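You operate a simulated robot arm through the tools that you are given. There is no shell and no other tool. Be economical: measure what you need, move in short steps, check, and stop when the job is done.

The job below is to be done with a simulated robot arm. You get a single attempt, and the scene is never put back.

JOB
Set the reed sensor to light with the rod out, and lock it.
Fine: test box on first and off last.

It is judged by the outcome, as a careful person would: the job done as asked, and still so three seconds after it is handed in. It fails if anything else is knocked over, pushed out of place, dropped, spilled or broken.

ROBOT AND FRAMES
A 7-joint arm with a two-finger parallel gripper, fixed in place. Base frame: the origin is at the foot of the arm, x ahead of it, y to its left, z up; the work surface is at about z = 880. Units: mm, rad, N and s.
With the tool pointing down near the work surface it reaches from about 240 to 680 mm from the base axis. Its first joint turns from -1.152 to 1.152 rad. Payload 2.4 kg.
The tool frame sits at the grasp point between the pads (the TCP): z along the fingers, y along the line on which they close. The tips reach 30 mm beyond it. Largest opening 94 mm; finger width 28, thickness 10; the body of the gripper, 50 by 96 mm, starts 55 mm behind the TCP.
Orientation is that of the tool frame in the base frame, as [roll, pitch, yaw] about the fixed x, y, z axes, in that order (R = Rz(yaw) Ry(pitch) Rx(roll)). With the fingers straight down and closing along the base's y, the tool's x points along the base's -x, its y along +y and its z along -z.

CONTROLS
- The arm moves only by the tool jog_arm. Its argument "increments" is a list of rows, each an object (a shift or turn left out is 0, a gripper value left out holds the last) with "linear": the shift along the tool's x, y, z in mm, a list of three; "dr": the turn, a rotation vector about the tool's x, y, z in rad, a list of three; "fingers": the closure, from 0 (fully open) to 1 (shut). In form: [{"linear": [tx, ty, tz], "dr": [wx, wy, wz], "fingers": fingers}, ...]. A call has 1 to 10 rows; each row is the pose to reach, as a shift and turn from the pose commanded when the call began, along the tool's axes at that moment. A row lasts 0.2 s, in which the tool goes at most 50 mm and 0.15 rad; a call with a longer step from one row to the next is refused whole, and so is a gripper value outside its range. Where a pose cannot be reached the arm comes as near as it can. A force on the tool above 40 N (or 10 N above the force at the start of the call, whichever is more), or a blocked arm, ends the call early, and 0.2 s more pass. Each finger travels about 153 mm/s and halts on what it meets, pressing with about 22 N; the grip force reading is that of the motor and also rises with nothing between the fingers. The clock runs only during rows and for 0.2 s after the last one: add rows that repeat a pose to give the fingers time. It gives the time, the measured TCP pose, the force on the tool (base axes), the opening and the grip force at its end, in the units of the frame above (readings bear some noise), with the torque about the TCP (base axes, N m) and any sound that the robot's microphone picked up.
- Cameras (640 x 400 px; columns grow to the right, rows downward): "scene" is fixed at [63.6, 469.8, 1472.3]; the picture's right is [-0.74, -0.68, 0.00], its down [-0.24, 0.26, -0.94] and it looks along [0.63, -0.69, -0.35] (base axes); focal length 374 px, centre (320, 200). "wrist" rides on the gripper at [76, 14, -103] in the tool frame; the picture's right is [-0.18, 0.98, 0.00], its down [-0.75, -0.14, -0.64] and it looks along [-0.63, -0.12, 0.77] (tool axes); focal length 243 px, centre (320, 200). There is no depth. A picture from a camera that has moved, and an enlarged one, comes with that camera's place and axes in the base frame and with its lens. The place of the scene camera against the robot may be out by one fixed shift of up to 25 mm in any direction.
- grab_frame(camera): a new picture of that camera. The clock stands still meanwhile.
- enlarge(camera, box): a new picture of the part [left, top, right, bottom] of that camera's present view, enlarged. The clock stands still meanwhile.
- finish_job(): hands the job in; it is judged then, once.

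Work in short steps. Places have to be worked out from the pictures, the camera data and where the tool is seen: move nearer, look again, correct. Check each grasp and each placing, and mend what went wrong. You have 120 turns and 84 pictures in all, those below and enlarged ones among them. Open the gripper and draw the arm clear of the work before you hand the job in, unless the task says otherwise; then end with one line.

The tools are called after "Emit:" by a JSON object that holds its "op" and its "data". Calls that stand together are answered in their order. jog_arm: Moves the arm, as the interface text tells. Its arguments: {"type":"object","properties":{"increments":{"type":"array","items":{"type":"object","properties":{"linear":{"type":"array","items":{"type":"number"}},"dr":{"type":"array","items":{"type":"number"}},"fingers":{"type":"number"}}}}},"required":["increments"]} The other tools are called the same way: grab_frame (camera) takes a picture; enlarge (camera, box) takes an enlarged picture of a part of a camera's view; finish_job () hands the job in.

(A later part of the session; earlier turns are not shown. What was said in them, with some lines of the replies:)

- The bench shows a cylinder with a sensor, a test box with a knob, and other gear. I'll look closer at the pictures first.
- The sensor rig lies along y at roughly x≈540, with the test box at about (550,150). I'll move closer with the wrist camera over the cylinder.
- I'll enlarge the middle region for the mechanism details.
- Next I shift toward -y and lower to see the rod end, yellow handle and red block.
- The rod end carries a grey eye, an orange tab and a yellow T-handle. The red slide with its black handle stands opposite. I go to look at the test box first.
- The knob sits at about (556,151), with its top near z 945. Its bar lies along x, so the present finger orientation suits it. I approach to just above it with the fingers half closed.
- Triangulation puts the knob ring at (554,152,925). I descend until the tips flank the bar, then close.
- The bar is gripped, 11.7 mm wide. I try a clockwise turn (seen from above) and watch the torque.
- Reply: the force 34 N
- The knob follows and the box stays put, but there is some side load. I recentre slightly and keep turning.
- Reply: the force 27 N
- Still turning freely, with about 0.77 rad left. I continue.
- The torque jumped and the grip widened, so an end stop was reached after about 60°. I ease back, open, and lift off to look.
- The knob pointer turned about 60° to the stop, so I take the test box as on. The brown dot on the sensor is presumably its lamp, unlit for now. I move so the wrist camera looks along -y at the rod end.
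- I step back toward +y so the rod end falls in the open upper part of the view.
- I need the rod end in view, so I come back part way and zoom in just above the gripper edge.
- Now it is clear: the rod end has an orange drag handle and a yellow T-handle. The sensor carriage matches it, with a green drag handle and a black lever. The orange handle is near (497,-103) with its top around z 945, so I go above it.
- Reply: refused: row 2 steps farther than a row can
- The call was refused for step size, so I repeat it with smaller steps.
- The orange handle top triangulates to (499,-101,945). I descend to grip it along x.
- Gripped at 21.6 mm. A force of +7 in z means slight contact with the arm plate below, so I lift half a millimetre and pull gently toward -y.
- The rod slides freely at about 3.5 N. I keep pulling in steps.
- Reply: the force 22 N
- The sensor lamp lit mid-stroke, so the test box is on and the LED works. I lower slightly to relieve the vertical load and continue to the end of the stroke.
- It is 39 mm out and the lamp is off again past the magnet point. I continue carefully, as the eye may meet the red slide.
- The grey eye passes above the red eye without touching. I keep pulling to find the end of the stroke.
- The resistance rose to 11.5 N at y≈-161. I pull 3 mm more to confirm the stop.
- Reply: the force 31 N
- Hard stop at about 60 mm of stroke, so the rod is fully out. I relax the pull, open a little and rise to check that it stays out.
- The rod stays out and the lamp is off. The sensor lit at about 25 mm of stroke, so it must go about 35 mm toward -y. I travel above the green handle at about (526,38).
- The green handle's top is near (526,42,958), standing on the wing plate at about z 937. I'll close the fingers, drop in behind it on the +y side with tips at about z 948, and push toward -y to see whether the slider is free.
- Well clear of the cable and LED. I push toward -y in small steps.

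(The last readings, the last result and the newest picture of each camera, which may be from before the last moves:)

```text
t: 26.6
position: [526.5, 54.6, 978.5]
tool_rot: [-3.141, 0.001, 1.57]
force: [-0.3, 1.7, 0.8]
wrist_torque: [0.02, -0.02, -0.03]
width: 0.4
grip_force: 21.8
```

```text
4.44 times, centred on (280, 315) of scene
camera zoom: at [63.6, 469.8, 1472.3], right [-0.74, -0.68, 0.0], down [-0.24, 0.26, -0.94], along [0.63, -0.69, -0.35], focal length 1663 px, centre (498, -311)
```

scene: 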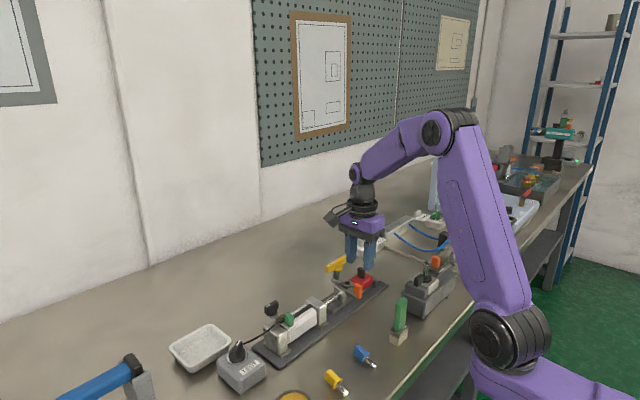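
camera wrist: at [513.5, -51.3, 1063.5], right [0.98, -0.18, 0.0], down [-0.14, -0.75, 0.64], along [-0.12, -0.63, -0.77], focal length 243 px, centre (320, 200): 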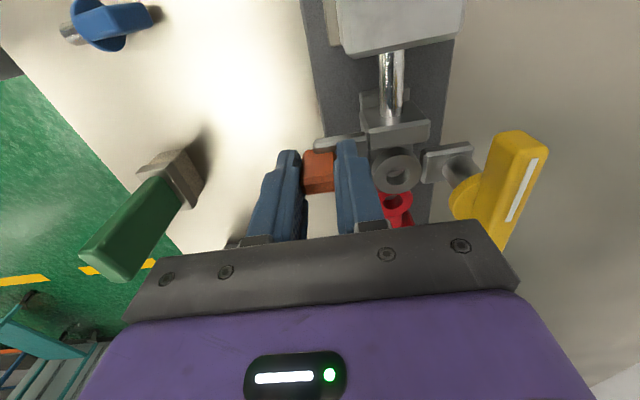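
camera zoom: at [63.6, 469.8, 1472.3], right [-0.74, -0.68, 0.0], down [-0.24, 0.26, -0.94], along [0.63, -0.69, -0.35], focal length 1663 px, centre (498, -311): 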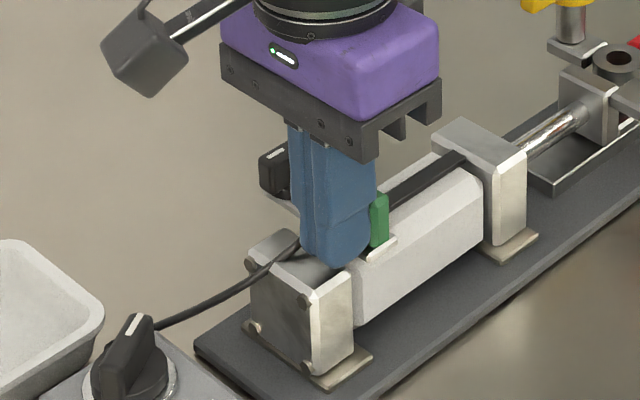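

The slider moves freely (1.7 N), so it is unlocked. I push on and watch the lamp with the wrist camera.

Emit:
{"op": "jog_arm", "data": {"increments": [{"linear": [-5, 0, 0]}, {"linear": [-10, 0, 0]}, {"linear": [-15, 0, 0]}, {"linear": [-15, 0, 0]}]}}

Emit:
{"op": "grab_frame", "data": {"camera": "wrist"}}

```text
t: 27.6
position: [526.4, 40.4, 978.9]
tool_rot: [3.142, 0.0, 1.571]
force: [-0.4, -1.0, 0.1]
wrist_torque: [0.04, 0.02, -0.01]
width: 0.1
grip_force: 21.8
```

```text
39 pictures are left
camera wrist: at [542.2, 115.4, 1080.4], right [0.98, -0.18, 0.0], down [-0.14, -0.75, 0.64], along [-0.12, -0.63, -0.77], focal length 243 px, centre (320, 200)
```

wrist: 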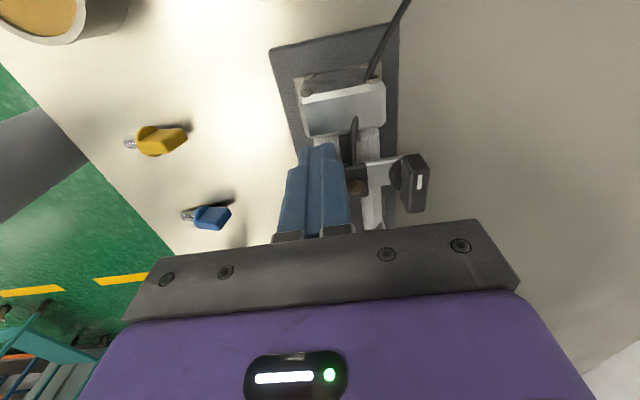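

The lamp sits at y≈15 now (moved about 22 mm) and is still off. I push 6 mm more.

Emit:
{"op": "jog_arm", "data": {"increments": [{"linear": [-3, 0, 0]}, {"linear": [-6, 0, 0]}, {"linear": [-6, 0, 0]}]}}

Emit:
{"op": "enlarge", "data": {"camera": "wrist", "box": [260, 120, 440, 230]}}

```text
t: 28.4
position: [526.4, 33.9, 980.0]
tool_rot: [3.141, 0.0, 1.57]
force: [-0.5, -0.6, 1.0]
wrist_torque: [-0.03, 0.03, -0.01]
width: 0.1
grip_force: 22.5
```

```text
3.56 times, centred on (350, 175) of wrist
camera zoom: at [541.7, 109.2, 1080.9], right [0.98, -0.18, 0.0], down [-0.14, -0.75, 0.64], along [-0.12, -0.63, -0.77], focal length 863 px, centre (213, 289)
```

zoom: 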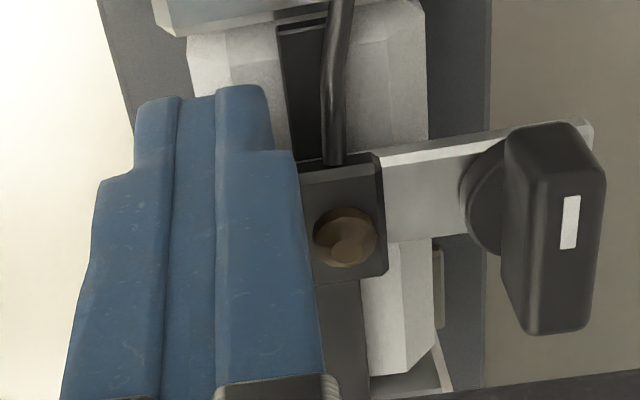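

Still off. 4 mm more.

Emit:
{"op": "jog_arm", "data": {"increments": [{"linear": [-2, 0, 0]}, {"linear": [-4, 0, 0]}, {"linear": [-4, 0, 0]}]}}

Emit:
{"op": "enlarge", "data": {"camera": "wrist", "box": [260, 120, 440, 230]}}

```text
t: 29.2
position: [526.7, 29.9, 978.7]
tool_rot: [3.14, 0.0, 1.571]
force: [0.6, 0.6, -0.4]
wrist_torque: [-0.01, 0.0, 0.04]
width: 0.0
grip_force: 21.8
```

```text
3.56 times, centred on (350, 175) of wrist
camera zoom: at [541.5, 105.3, 1081.0], right [0.98, -0.18, 0.0], down [-0.14, -0.75, 0.64], along [-0.12, -0.63, -0.77], focal length 863 px, centre (213, 289)
```

zoom: 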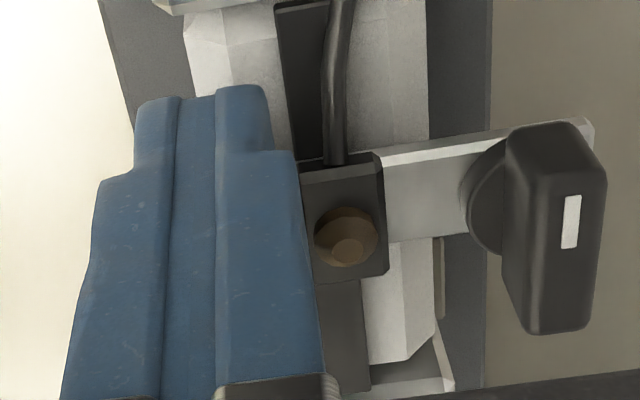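

Displacement is about 33 mm and the lamp is still off. 3 mm more.

Emit:
{"op": "jog_arm", "data": {"increments": [{"linear": [-1.5, 0, 0]}, {"linear": [-3, 0, 0]}, {"linear": [-3, 0, 0]}]}}

Emit:
{"op": "enlarge", "data": {"camera": "wrist", "box": [260, 120, 440, 230]}}

```text
t: 30.0
position: [526.0, 26.8, 978.5]
tool_rot: [3.141, -0.001, 1.572]
force: [-0.8, -0.5, 0.4]
wrist_torque: [-0.02, 0.04, -0.02]
width: 0.0
grip_force: 22.2
```

```text
3.56 times, centred on (350, 175) of wrist
camera zoom: at [541.4, 102.6, 1081.1], right [0.98, -0.18, 0.0], down [-0.14, -0.75, 0.64], along [-0.12, -0.63, -0.77], focal length 863 px, centre (213, 289)
```

zoom: 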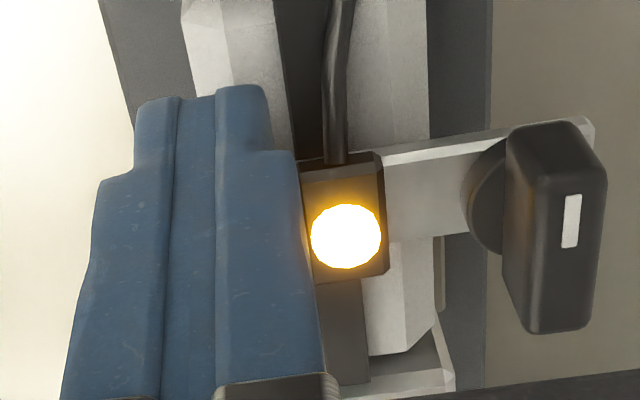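

It is lit. I go 2 mm further for margin inside the window.

Emit:
{"op": "jog_arm", "data": {"increments": [{"linear": [-1, 0, 0]}, {"linear": [-2, 0, 0]}, {"linear": [-2, 0, 0]}]}}

Emit:
{"op": "enlarge", "data": {"camera": "wrist", "box": [260, 120, 440, 230]}}

```text
t: 30.8
position: [526.0, 24.4, 979.3]
tool_rot: [-3.14, 0.001, 1.571]
force: [0.1, 0.3, -0.3]
wrist_torque: [0.0, -0.01, 0.01]
width: 0.0
grip_force: 22.1
```

```text
3.56 times, centred on (350, 175) of wrist
camera zoom: at [541.4, 100.3, 1081.0], right [0.98, -0.18, 0.0], down [-0.14, -0.75, 0.64], along [-0.12, -0.63, -0.77], focal length 863 px, centre (213, 289)
```

zoom: 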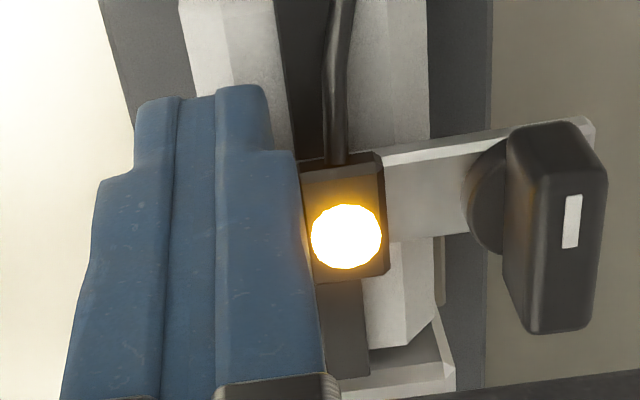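

Still lit, with 2 to 5 mm of margin past the onset. I back off slightly, rise, and go over the black lever at about (580,4), whose bar lies along y.

Emit:
{"op": "jog_arm", "data": {"increments": [{"linear": [3, 0, 0]}, {"linear": [3, 0, -25]}, {"linear": [3, 0, -60]}, {"linear": [-10, 25, -60], "fingers": 0.57}, {"linear": [-20, 54, -55], "fingers": 0.57}, {"linear": [-20, 54, -45], "fingers": 0.57}]}}

Emit:
{"op": "grab_frame", "data": {"camera": "wrist"}}

Emit:
{"op": "enlarge", "data": {"camera": "scene", "box": [230, 250, 350, 350]}}

```text
t: 32.2
position: [580.6, 4.0, 1022.9]
tool_rot: [-3.14, 0.0, 1.573]
force: [-0.5, 1.0, -0.8]
wrist_torque: [0.01, 0.01, 0.01]
width: 40.3
grip_force: 0.0
```

```text
34 pictures are left
camera wrist: at [596.2, 79.9, 1124.7], right [0.98, -0.18, 0.0], down [-0.14, -0.75, 0.64], along [-0.12, -0.63, -0.77], focal length 243 px, centre (320, 200)
```

wrist: 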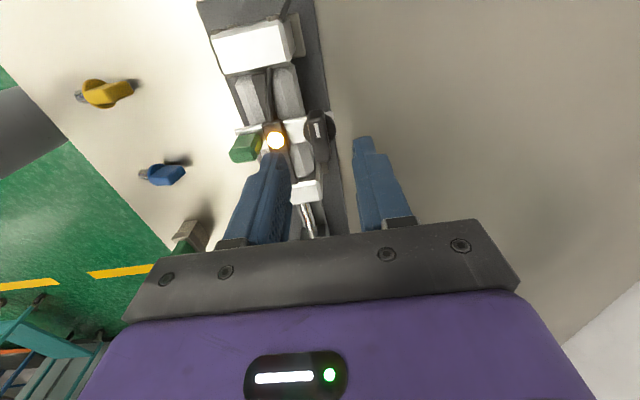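

```text
4.00 times, centred on (290, 300) of scene
camera zoom: at [63.7, 469.8, 1472.3], right [-0.74, -0.68, 0.0], down [-0.24, 0.26, -0.94], along [0.63, -0.69, -0.35], focal length 1497 px, centre (440, -200)
```

zoom: 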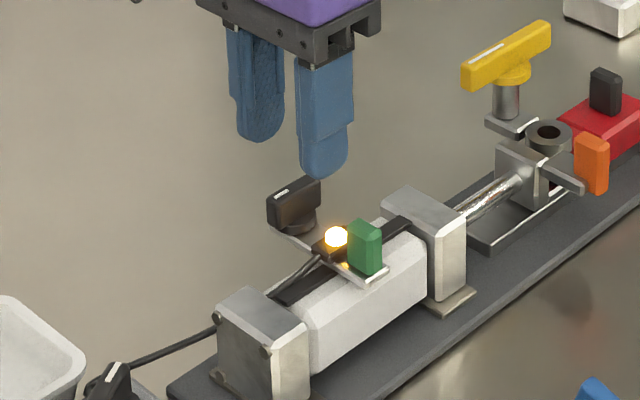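

The lamp stays lit. The lever centre is near (581,6) with its top at z≈967. I descend and grip the bar.

Emit:
{"op": "jog_arm", "data": {"increments": [{"linear": [2, 0.3, 20]}, {"linear": [2, 0.3, 37]}, {"linear": [2, 0.3, 37], "fingers": 0.8}, {"linear": [2, 0.3, 37], "fingers": 1}, {"linear": [2, 0.3, 37], "fingers": 1}]}}

Emit:
{"op": "enlarge", "data": {"camera": "scene", "box": [230, 250, 350, 350]}}

```text
t: 33.4
position: [580.1, 6.8, 986.9]
tool_rot: [-3.14, 0.001, 1.571]
force: [-5.5, 0.3, 2.6]
wrist_torque: [-0.02, 0.11, 0.0]
width: 11.3
grip_force: 45.1
```

```text
4.00 times, centred on (290, 300) of scene
camera zoom: at [63.4, 469.8, 1472.3], right [-0.74, -0.68, 0.0], down [-0.24, 0.26, -0.94], along [0.63, -0.69, -0.35], focal length 1497 px, centre (440, -200)
```

zoom: 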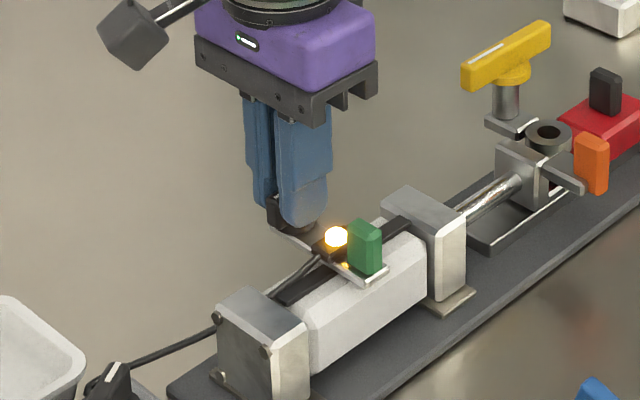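

The lever is gripped at 11.3 mm. I try a clockwise (tightening) turn in small steps.

Emit:
{"op": "jog_arm", "data": {"increments": [{"dr": [0, 0, 0.08]}, {"dr": [0, 0, 0.16]}, {"dr": [0, 0, 0.24]}]}}

Emit:
{"op": "enlarge", "data": {"camera": "scene", "box": [230, 250, 350, 350]}}

```text
t: 34.2
position: [580.8, 7.0, 986.5]
tool_rot: [-3.141, 0.0, 1.33]
force: [6.7, -0.2, -17.0]
wrist_torque: [0.07, -0.21, 0.01]
width: 11.2
grip_force: 44.9
```

```text
4.00 times, centred on (290, 300) of scene
camera zoom: at [64.2, 469.8, 1472.3], right [-0.74, -0.68, 0.0], down [-0.24, 0.26, -0.94], along [0.63, -0.69, -0.35], focal length 1497 px, centre (440, -200)
```

zoom: 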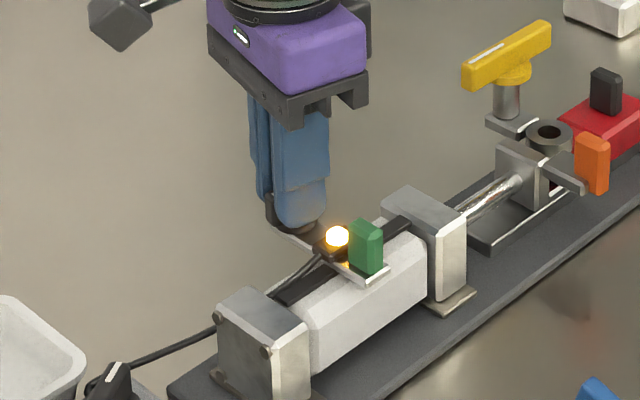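

It turns freely clockwise. I continue.

Emit:
{"op": "jog_arm", "data": {"increments": [{"linear": [0, 0, 0.4], "dr": [0, 0, 0.1]}, {"linear": [0, 0, 0.6], "dr": [0, 0, 0.2]}, {"linear": [0, 0, 0.6], "dr": [0, 0, 0.3]}, {"linear": [0, 0, 0.6], "dr": [0, 0, 0.4]}]}}

```text
t: 35.2
position: [582.5, 7.4, 986.8]
tool_rot: [3.138, 0.0, 0.932]
force: [19.2, -0.7, -15.3]
wrist_torque: [-0.92, 0.34, 0.01]
width: 11.2
grip_force: 44.8
```

Emit:
{"op": "jog_arm", "data": {"increments": [{"linear": [0.6, 0.8, 0.5], "dr": [0, 0, 0.1]}, {"linear": [0.6, 0.8, 0.5], "dr": [0, 0, 0.2]}, {"linear": [0.6, 0.8, 0.5], "dr": [0, 0, 0.3]}]}}

Emit:
{"op": "enlarge", "data": {"camera": "scene", "box": [230, 250, 350, 350]}}

```text
t: 36.0
position: [583.5, 6.3, 986.0]
tool_rot: [3.139, -0.003, 0.631]
force: [19.7, 1.0, -6.1]
wrist_torque: [-0.52, 0.42, 0.05]
width: 11.1
grip_force: 45.0
```

```text
4.00 times, centred on (290, 300) of scene
camera zoom: at [64.4, 469.8, 1472.3], right [-0.74, -0.68, 0.0], down [-0.24, 0.26, -0.94], along [0.63, -0.69, -0.35], focal length 1497 px, centre (440, -200)
```

zoom: 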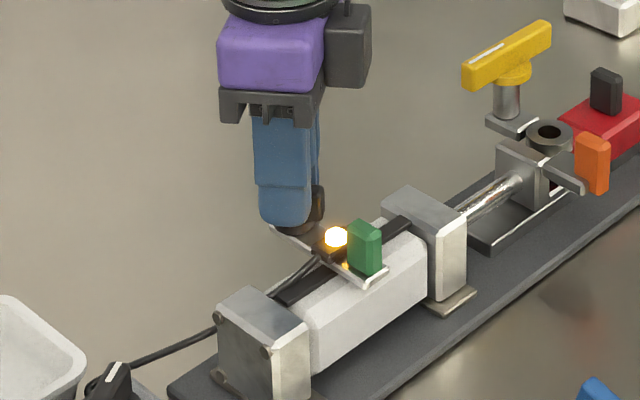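

Turned about 54° with the lamp still lit. I continue to find the stop.

Emit:
{"op": "jog_arm", "data": {"increments": [{"linear": [0.6, 0.4, 0.3], "dr": [0, 0, 0.1]}, {"linear": [0.6, 0.4, 0.3], "dr": [0, 0, 0.2]}, {"linear": [0.6, 0.4, 0.3], "dr": [0, 0, 0.3]}]}}

```text
t: 36.8
position: [584.6, 7.7, 987.3]
tool_rot: [3.141, -0.005, 0.33]
force: [11.8, -0.6, 3.4]
wrist_torque: [0.09, -0.43, 0.0]
width: 11.1
grip_force: 44.6
```

Emit:
{"op": "jog_arm", "data": {"increments": [{"dr": [0, 0, 0.1]}, {"dr": [0, 0, 0.2]}, {"dr": [0, 0, 0.3]}, {"dr": [0, 0, 0.36]}]}}

Emit:
{"op": "enlarge", "data": {"camera": "scene", "box": [230, 250, 350, 350]}}

```text
t: 37.8
position: [583.4, 5.8, 987.0]
tool_rot: [3.141, -0.002, -0.029]
force: [14.2, -1.6, 14.0]
wrist_torque: [-0.08, 0.72, 0.02]
width: 11.1
grip_force: 45.0
```

```text
4.00 times, centred on (290, 300) of scene
camera zoom: at [63.8, 469.6, 1472.4], right [-0.74, -0.68, 0.0], down [-0.24, 0.26, -0.94], along [0.63, -0.69, -0.35], focal length 1497 px, centre (440, -200)
```

zoom: 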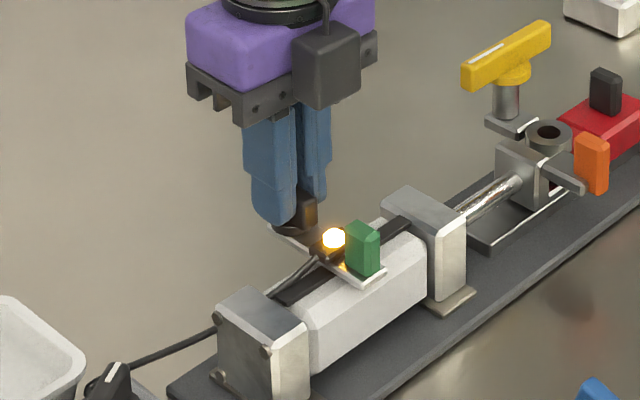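

Past 90° with no stop yet and still lit. I turn a bit more.

Emit:
{"op": "jog_arm", "data": {"increments": [{"dr": [0, 0, 0.1]}, {"dr": [0, 0, 0.2]}, {"dr": [0, 0, 0.3]}]}}

Emit:
{"op": "enlarge", "data": {"camera": "scene", "box": [230, 250, 350, 350]}}

```text
t: 38.6
position: [582.6, 6.0, 985.6]
tool_rot: [3.14, 0.008, -0.058]
force: [-25.0, -11.0, 18.2]
wrist_torque: [-0.21, 0.39, 0.78]
width: 11.6
grip_force: 44.7
out of reach, approached as far as the arm can: row 1, 2, 3
```

```text
4.00 times, centred on (290, 300) of scene
camera zoom: at [62.5, 469.4, 1472.5], right [-0.74, -0.68, 0.0], down [-0.24, 0.26, -0.94], along [0.63, -0.69, -0.35], focal length 1497 px, centre (440, -200)
```

zoom: 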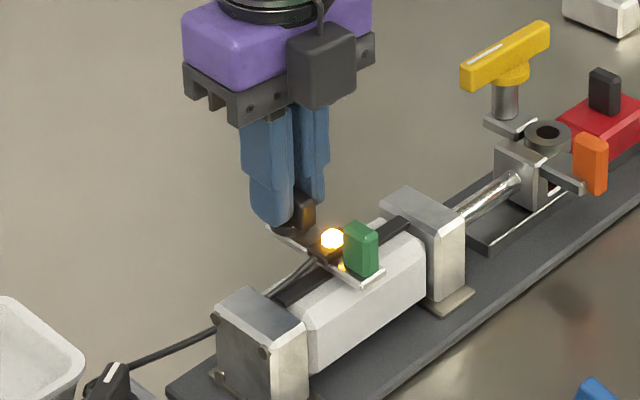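

That was the arm's own wrist limit, though the torque (0.78) suggests the lever is also near its 90° stop. I open, rise and look.

Emit:
{"op": "jog_arm", "data": {"increments": [{"dr": [0, 0, -0.03]}, {"dr": [0, 0, -0.03], "fingers": 0.75}, {"dr": [0, 0, -0.03], "fingers": 0.6}, {"linear": [0, 0, -30], "dr": [0, 0, -0.03], "fingers": 0.6}, {"linear": [0, 0, -60], "dr": [0, 0, -0.03]}]}}

Emit:
{"op": "enlarge", "data": {"camera": "scene", "box": [230, 250, 350, 350]}}

Emit:
{"op": "grab_frame", "data": {"camera": "wrist"}}

```text
t: 39.8
position: [585.5, 7.4, 1046.4]
tool_rot: [3.141, 0.001, -0.029]
force: [0.3, -0.4, 0.5]
wrist_torque: [0.04, 0.0, 0.02]
width: 37.6
grip_force: 0.1
```

```text
4.00 times, centred on (290, 300) of scene
camera zoom: at [63.6, 469.8, 1472.3], right [-0.74, -0.68, 0.0], down [-0.24, 0.26, -0.94], along [0.63, -0.69, -0.35], focal length 1497 px, centre (440, -200)
```

zoom: 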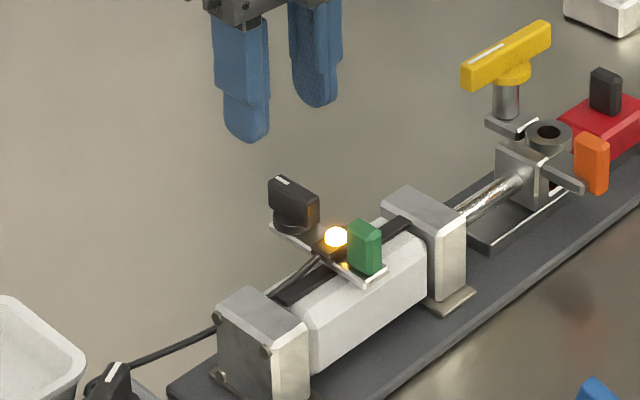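

```text
26 pictures are left
camera wrist: at [661.3, -9.1, 1147.3], right [-0.21, -0.98, 0.0], down [-0.75, 0.16, 0.64], along [-0.63, 0.14, -0.77], focal length 243 px, centre (320, 200)
```

wrist: 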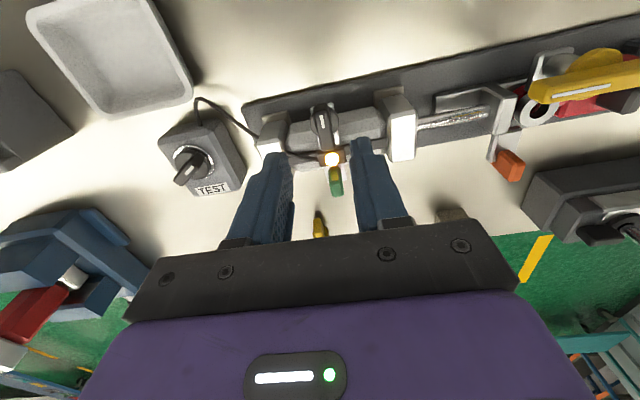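

The lever is now turned 90° across and the lamp still lit. To check the lock I'll nudge the green handle gently toward -y from behind with closed fingers.

Emit:
{"op": "jog_arm", "data": {"increments": [{"linear": [-32, -13, 0], "fingers": 1}, {"linear": [-63, -26, 0], "fingers": 1}, {"linear": [-63, -26, 35], "fingers": 1}, {"linear": [-63, -26, 67], "fingers": 1}, {"linear": [-63, -26, 67], "fingers": 1}]}}

Emit:
{"op": "enlarge", "data": {"camera": "scene", "box": [250, 265, 330, 335]}}

```text
t: 41.0
position: [523.8, 37.1, 981.9]
tool_rot: [-3.14, 0.0, -0.029]
force: [0.1, 0.4, 0.5]
wrist_torque: [-0.01, 0.04, -0.01]
width: 0.1
grip_force: 22.1
```

```text
5.71 times, centred on (290, 300) of scene
camera zoom: at [63.6, 469.8, 1472.3], right [-0.74, -0.68, 0.0], down [-0.24, 0.26, -0.94], along [0.63, -0.69, -0.35], focal length 2138 px, centre (491, -371)
```

zoom: 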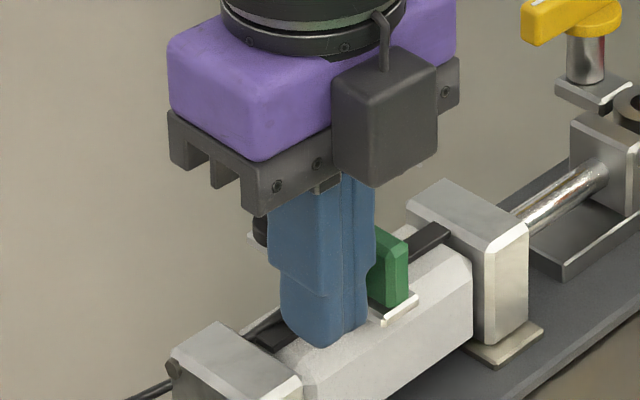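

Emit:
{"op": "jog_arm", "data": {"increments": [{"linear": [0, 6, 3]}, {"linear": [0, 12, 3]}, {"linear": [0, 15, 3]}, {"linear": [0, 16.5, 3]}, {"linear": [0, 16.5, 3]}]}}

```text
t: 42.2
position: [522.0, 23.8, 976.5]
tool_rot: [-3.14, -0.001, -0.024]
force: [2.2, 15.1, -1.5]
wrist_torque: [0.47, -0.05, 0.2]
width: 0.0
grip_force: 22.4
```

It holds at 15 N (earlier it slid at under 2 N), so it is locked. I retreat and check the lamp and the whole rig.

Emit:
{"op": "jog_arm", "data": {"increments": [{"linear": [0, -12, 0]}, {"linear": [0, -14, -40]}, {"linear": [0, -14, -80]}]}}

Emit:
{"op": "enlarge", "data": {"camera": "scene", "box": [230, 250, 350, 350]}}

```text
t: 43.0
position: [525.4, 36.2, 1054.1]
tool_rot: [-3.141, -0.002, -0.028]
force: [-0.5, -0.3, -0.6]
wrist_torque: [0.0, -0.03, -0.01]
width: 0.0
grip_force: 22.1
```

```text
4.00 times, centred on (290, 300) of scene
camera zoom: at [63.6, 469.8, 1472.3], right [-0.74, -0.68, 0.0], down [-0.24, 0.26, -0.94], along [0.63, -0.69, -0.35], focal length 1497 px, centre (440, -200)
```

zoom: 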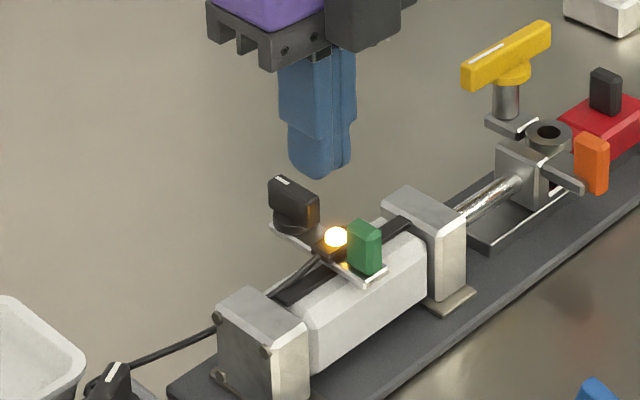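

The lamp is lit and everything is in place. Now for the test box: I rotate the wrist back and move over the knob at (554,153).

Emit:
{"op": "jog_arm", "data": {"increments": [{"linear": [3, -12, 0], "dr": [0, 0, -0.14], "fingers": 0.5}, {"linear": [6, -24, 0], "dr": [0, 0, -0.28]}, {"linear": [9, -36, 0], "dr": [0, 0, -0.42]}, {"linear": [12, -48, 0], "dr": [0, 0, -0.56]}, {"linear": [15, -60, 0], "dr": [0, 0, -0.7]}, {"linear": [18, -72, 0], "dr": [0, 0, -0.84]}, {"linear": [21, -84, 0], "dr": [0, 0, -0.98]}, {"linear": [24, -96, 0], "dr": [0, 0, -1.12]}, {"linear": [27, -108, 0], "dr": [0, 0, -1.26]}, {"linear": [29, -118, 0], "dr": [0, 0, -1.4]}]}}

Emit:
{"op": "jog_arm", "data": {"increments": [{"dr": [0, 0, -0.14]}, {"dr": [0, 0, -0.28]}, {"dr": [0, 0, -0.42]}, {"dr": [0, 0, -0.56]}, {"dr": [0, 0, -0.69]}, {"dr": [0, 0, -0.69]}]}}

Emit:
{"op": "grab_frame", "data": {"camera": "wrist"}}

```text
t: 45.2
position: [555.5, 150.9, 1056.7]
tool_rot: [-3.141, 0.001, 1.378]
force: [-0.3, 0.4, 0.3]
wrist_torque: [-0.04, 0.02, 0.04]
width: 46.8
grip_force: 0.0
```

```text
t: 46.6
position: [556.3, 152.2, 1056.2]
tool_rot: [3.14, 0.001, 2.065]
force: [0.7, -0.4, 0.1]
wrist_torque: [-0.06, 0.01, 0.0]
width: 47.3
grip_force: 0.1
```

```text
23 pictures are left
camera wrist: at [533.1, 225.2, 1158.0], right [0.95, 0.3, 0.0], down [0.23, -0.73, 0.64], along [0.2, -0.61, -0.77], focal length 243 px, centre (320, 200)
```

wrist: 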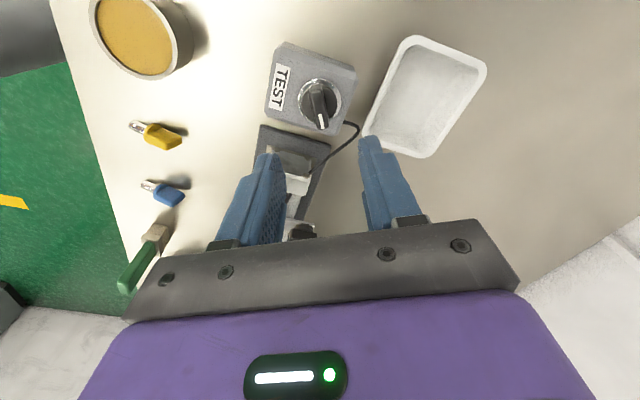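

The knob bar is aligned with the gripper. I descend and grip.

Emit:
{"op": "jog_arm", "data": {"increments": [{"linear": [2, -1, 40]}, {"linear": [2, -1, 75]}, {"linear": [2, -1, 91]}, {"linear": [2, -1, 91], "fingers": 0.8}, {"linear": [2, -1, 91], "fingers": 1}, {"linear": [2, -1, 91], "fingers": 1}]}}

Emit:
{"op": "enlarge", "data": {"camera": "scene", "box": [190, 280, 350, 400]}}

```text
t: 48.0
position: [554.3, 153.0, 965.8]
tool_rot: [-3.14, -0.001, 2.064]
force: [-2.0, -1.4, -2.2]
wrist_torque: [-0.14, -0.07, 1.26]
width: 11.7
grip_force: 45.1
```

```text
3.33 times, centred on (270, 340) of scene
camera zoom: at [63.6, 469.7, 1472.3], right [-0.74, -0.68, 0.0], down [-0.24, 0.26, -0.94], along [0.63, -0.69, -0.35], focal length 1247 px, centre (487, -267)
```

zoom: 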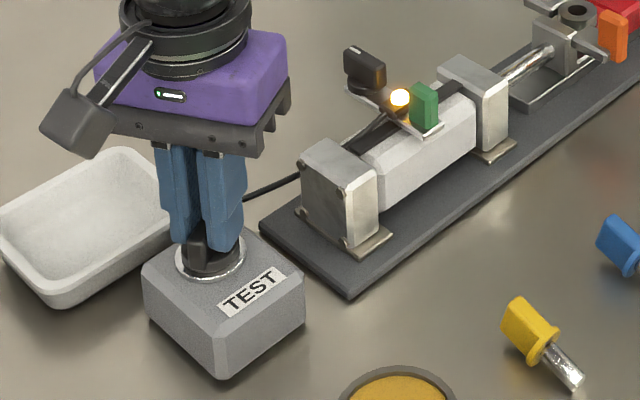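

Gripped, and the lamp still lit. I turn counter-clockwise, back toward the original position.

Emit:
{"op": "jog_arm", "data": {"increments": [{"dr": [0, 0, -0.1]}, {"dr": [0, 0, -0.2]}, {"dr": [0, 0, -0.3]}, {"dr": [0, 0, -0.4]}, {"dr": [0, 0, -0.5]}]}}

Emit:
{"op": "jog_arm", "data": {"increments": [{"dr": [0, 0, -0.1]}, {"dr": [0, 0, -0.2]}, {"dr": [0, 0, -0.3]}, {"dr": [0, 0, -0.4]}, {"dr": [0, 0, -0.5]}]}}

Emit:
{"op": "enlarge", "data": {"camera": "scene", "box": [190, 280, 350, 400]}}

```text
t: 49.2
position: [554.2, 152.8, 964.4]
tool_rot: [3.141, 0.0, 2.564]
force: [1.3, 1.3, -19.1]
wrist_torque: [-0.3, -0.71, -0.01]
width: 12.0
grip_force: 45.0
```

```text
t: 50.4
position: [554.7, 153.2, 964.3]
tool_rot: [-3.14, -0.001, 3.065]
force: [7.2, -0.4, -30.0]
wrist_torque: [0.0, -0.75, 0.03]
width: 11.8
grip_force: 45.1
```

```text
3.33 times, centred on (270, 340) of scene
camera zoom: at [64.4, 469.9, 1472.3], right [-0.74, -0.68, 0.0], down [-0.24, 0.26, -0.94], along [0.63, -0.69, -0.35], focal length 1247 px, centre (487, -267)
```

zoom: 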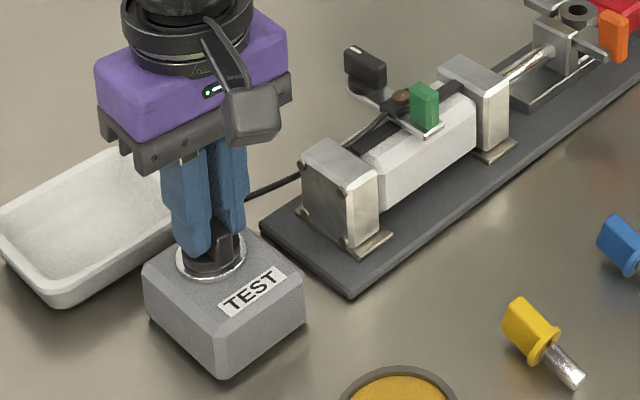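

The lamp went out, so the box is off. I finish the last bit to the original position and relieve the vertical load.

Emit:
{"op": "jog_arm", "data": {"increments": [{"linear": [0, 0, 0.8], "dr": [0, 0, -0.05]}, {"linear": [0, 0, 1], "dr": [0, 0, -0.1]}, {"linear": [0, 0, 1], "dr": [0, 0, -0.12]}]}}

```text
t: 51.2
position: [554.1, 153.2, 964.4]
tool_rot: [3.141, -0.003, -3.104]
force: [2.6, 0.6, -16.2]
wrist_torque: [0.01, 0.41, -1.41]
width: 12.0
grip_force: 45.1
```

The stop is felt (torque -1.4). I ease off, open and rise clear.

Emit:
{"op": "jog_arm", "data": {"increments": [{"dr": [0, 0, 0.06]}, {"dr": [0, 0, 0.06], "fingers": 0.75}, {"dr": [0, 0, 0.06], "fingers": 0.5}, {"linear": [0, 0, -35], "dr": [0, 0, 0.06]}, {"linear": [0, 0, -80], "dr": [0, 0, 0.06]}, {"linear": [40, 0, -110], "dr": [0, 0, 0.06]}, {"linear": [80, 0, -135], "dr": [0, 0, 0.06], "fingers": 0}, {"linear": [120, 0, -160], "dr": [0, 0, 0.06], "fingers": 0}, {"linear": [150, 0, -190], "dr": [0, 0, 0.06], "fingers": 0}]}}

Emit:
{"op": "grab_frame", "data": {"camera": "scene"}}

Emit:
{"op": "enlarge", "data": {"camera": "scene", "box": [210, 250, 390, 390]}}

Emit:
{"op": "grab_frame", "data": {"camera": "wrist"}}

```text
t: 53.2
position: [405.7, 147.5, 1155.5]
tool_rot: [-3.141, -0.001, 3.122]
force: [0.6, 0.2, 0.2]
wrist_torque: [0.01, 0.0, -0.02]
width: 93.8
grip_force: 0.1
```

```text
20 pictures are left
```

scene: 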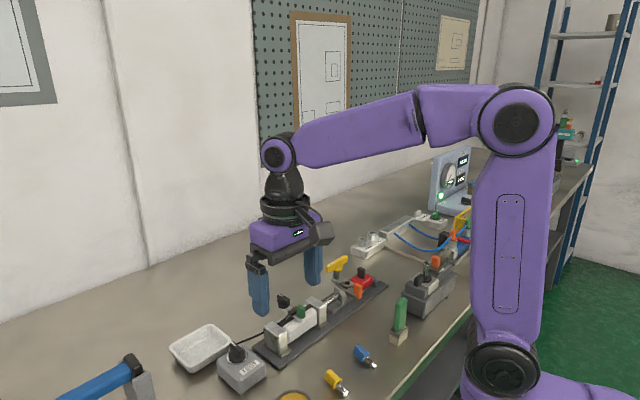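

```text
2.86 times, centred on (300, 320) of scene
camera zoom: at [63.6, 469.8, 1472.3], right [-0.74, -0.68, 0.0], down [-0.24, 0.26, -0.94], along [0.63, -0.69, -0.35], focal length 1069 px, centre (377, -143)
```

zoom: 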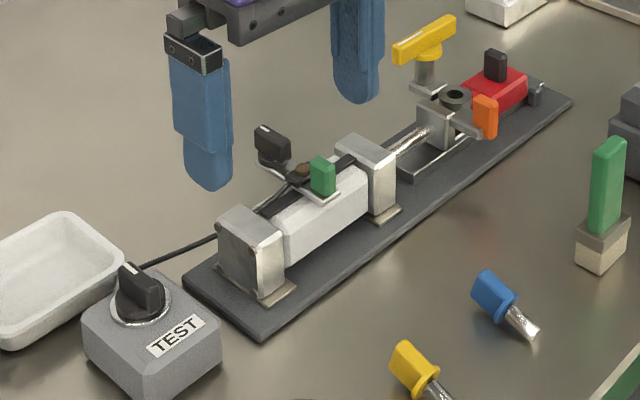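

```text
18 pictures are left
camera wrist: at [330.6, 161.6, 1256.7], right [0.2, 0.98, 0.0], down [0.75, -0.15, 0.64], along [0.63, -0.13, -0.77], focal length 243 px, centre (320, 200)
```

wrist: 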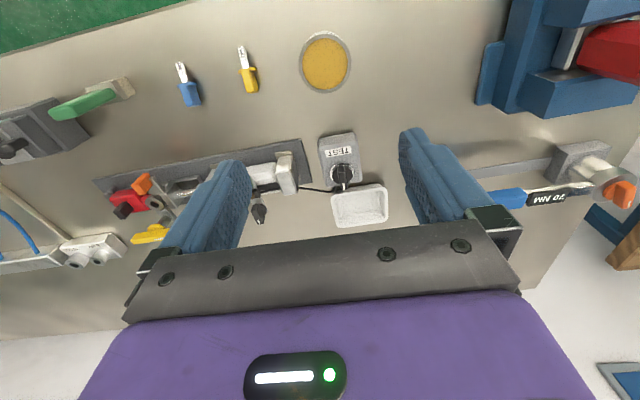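

The knob is back at its original position, the lamp is dark and the lever is across. The rod is still out, nothing else has moved, and the arm is clear with the gripper open, so I hand it in.

Emit:
{"op": "finish_job", "data": {}}

```text
The job is handed in.
```

The reed sensor is set to light with the rod fully out and is locked there. It held against a 15 N push, and the test box was switched on first and off last.
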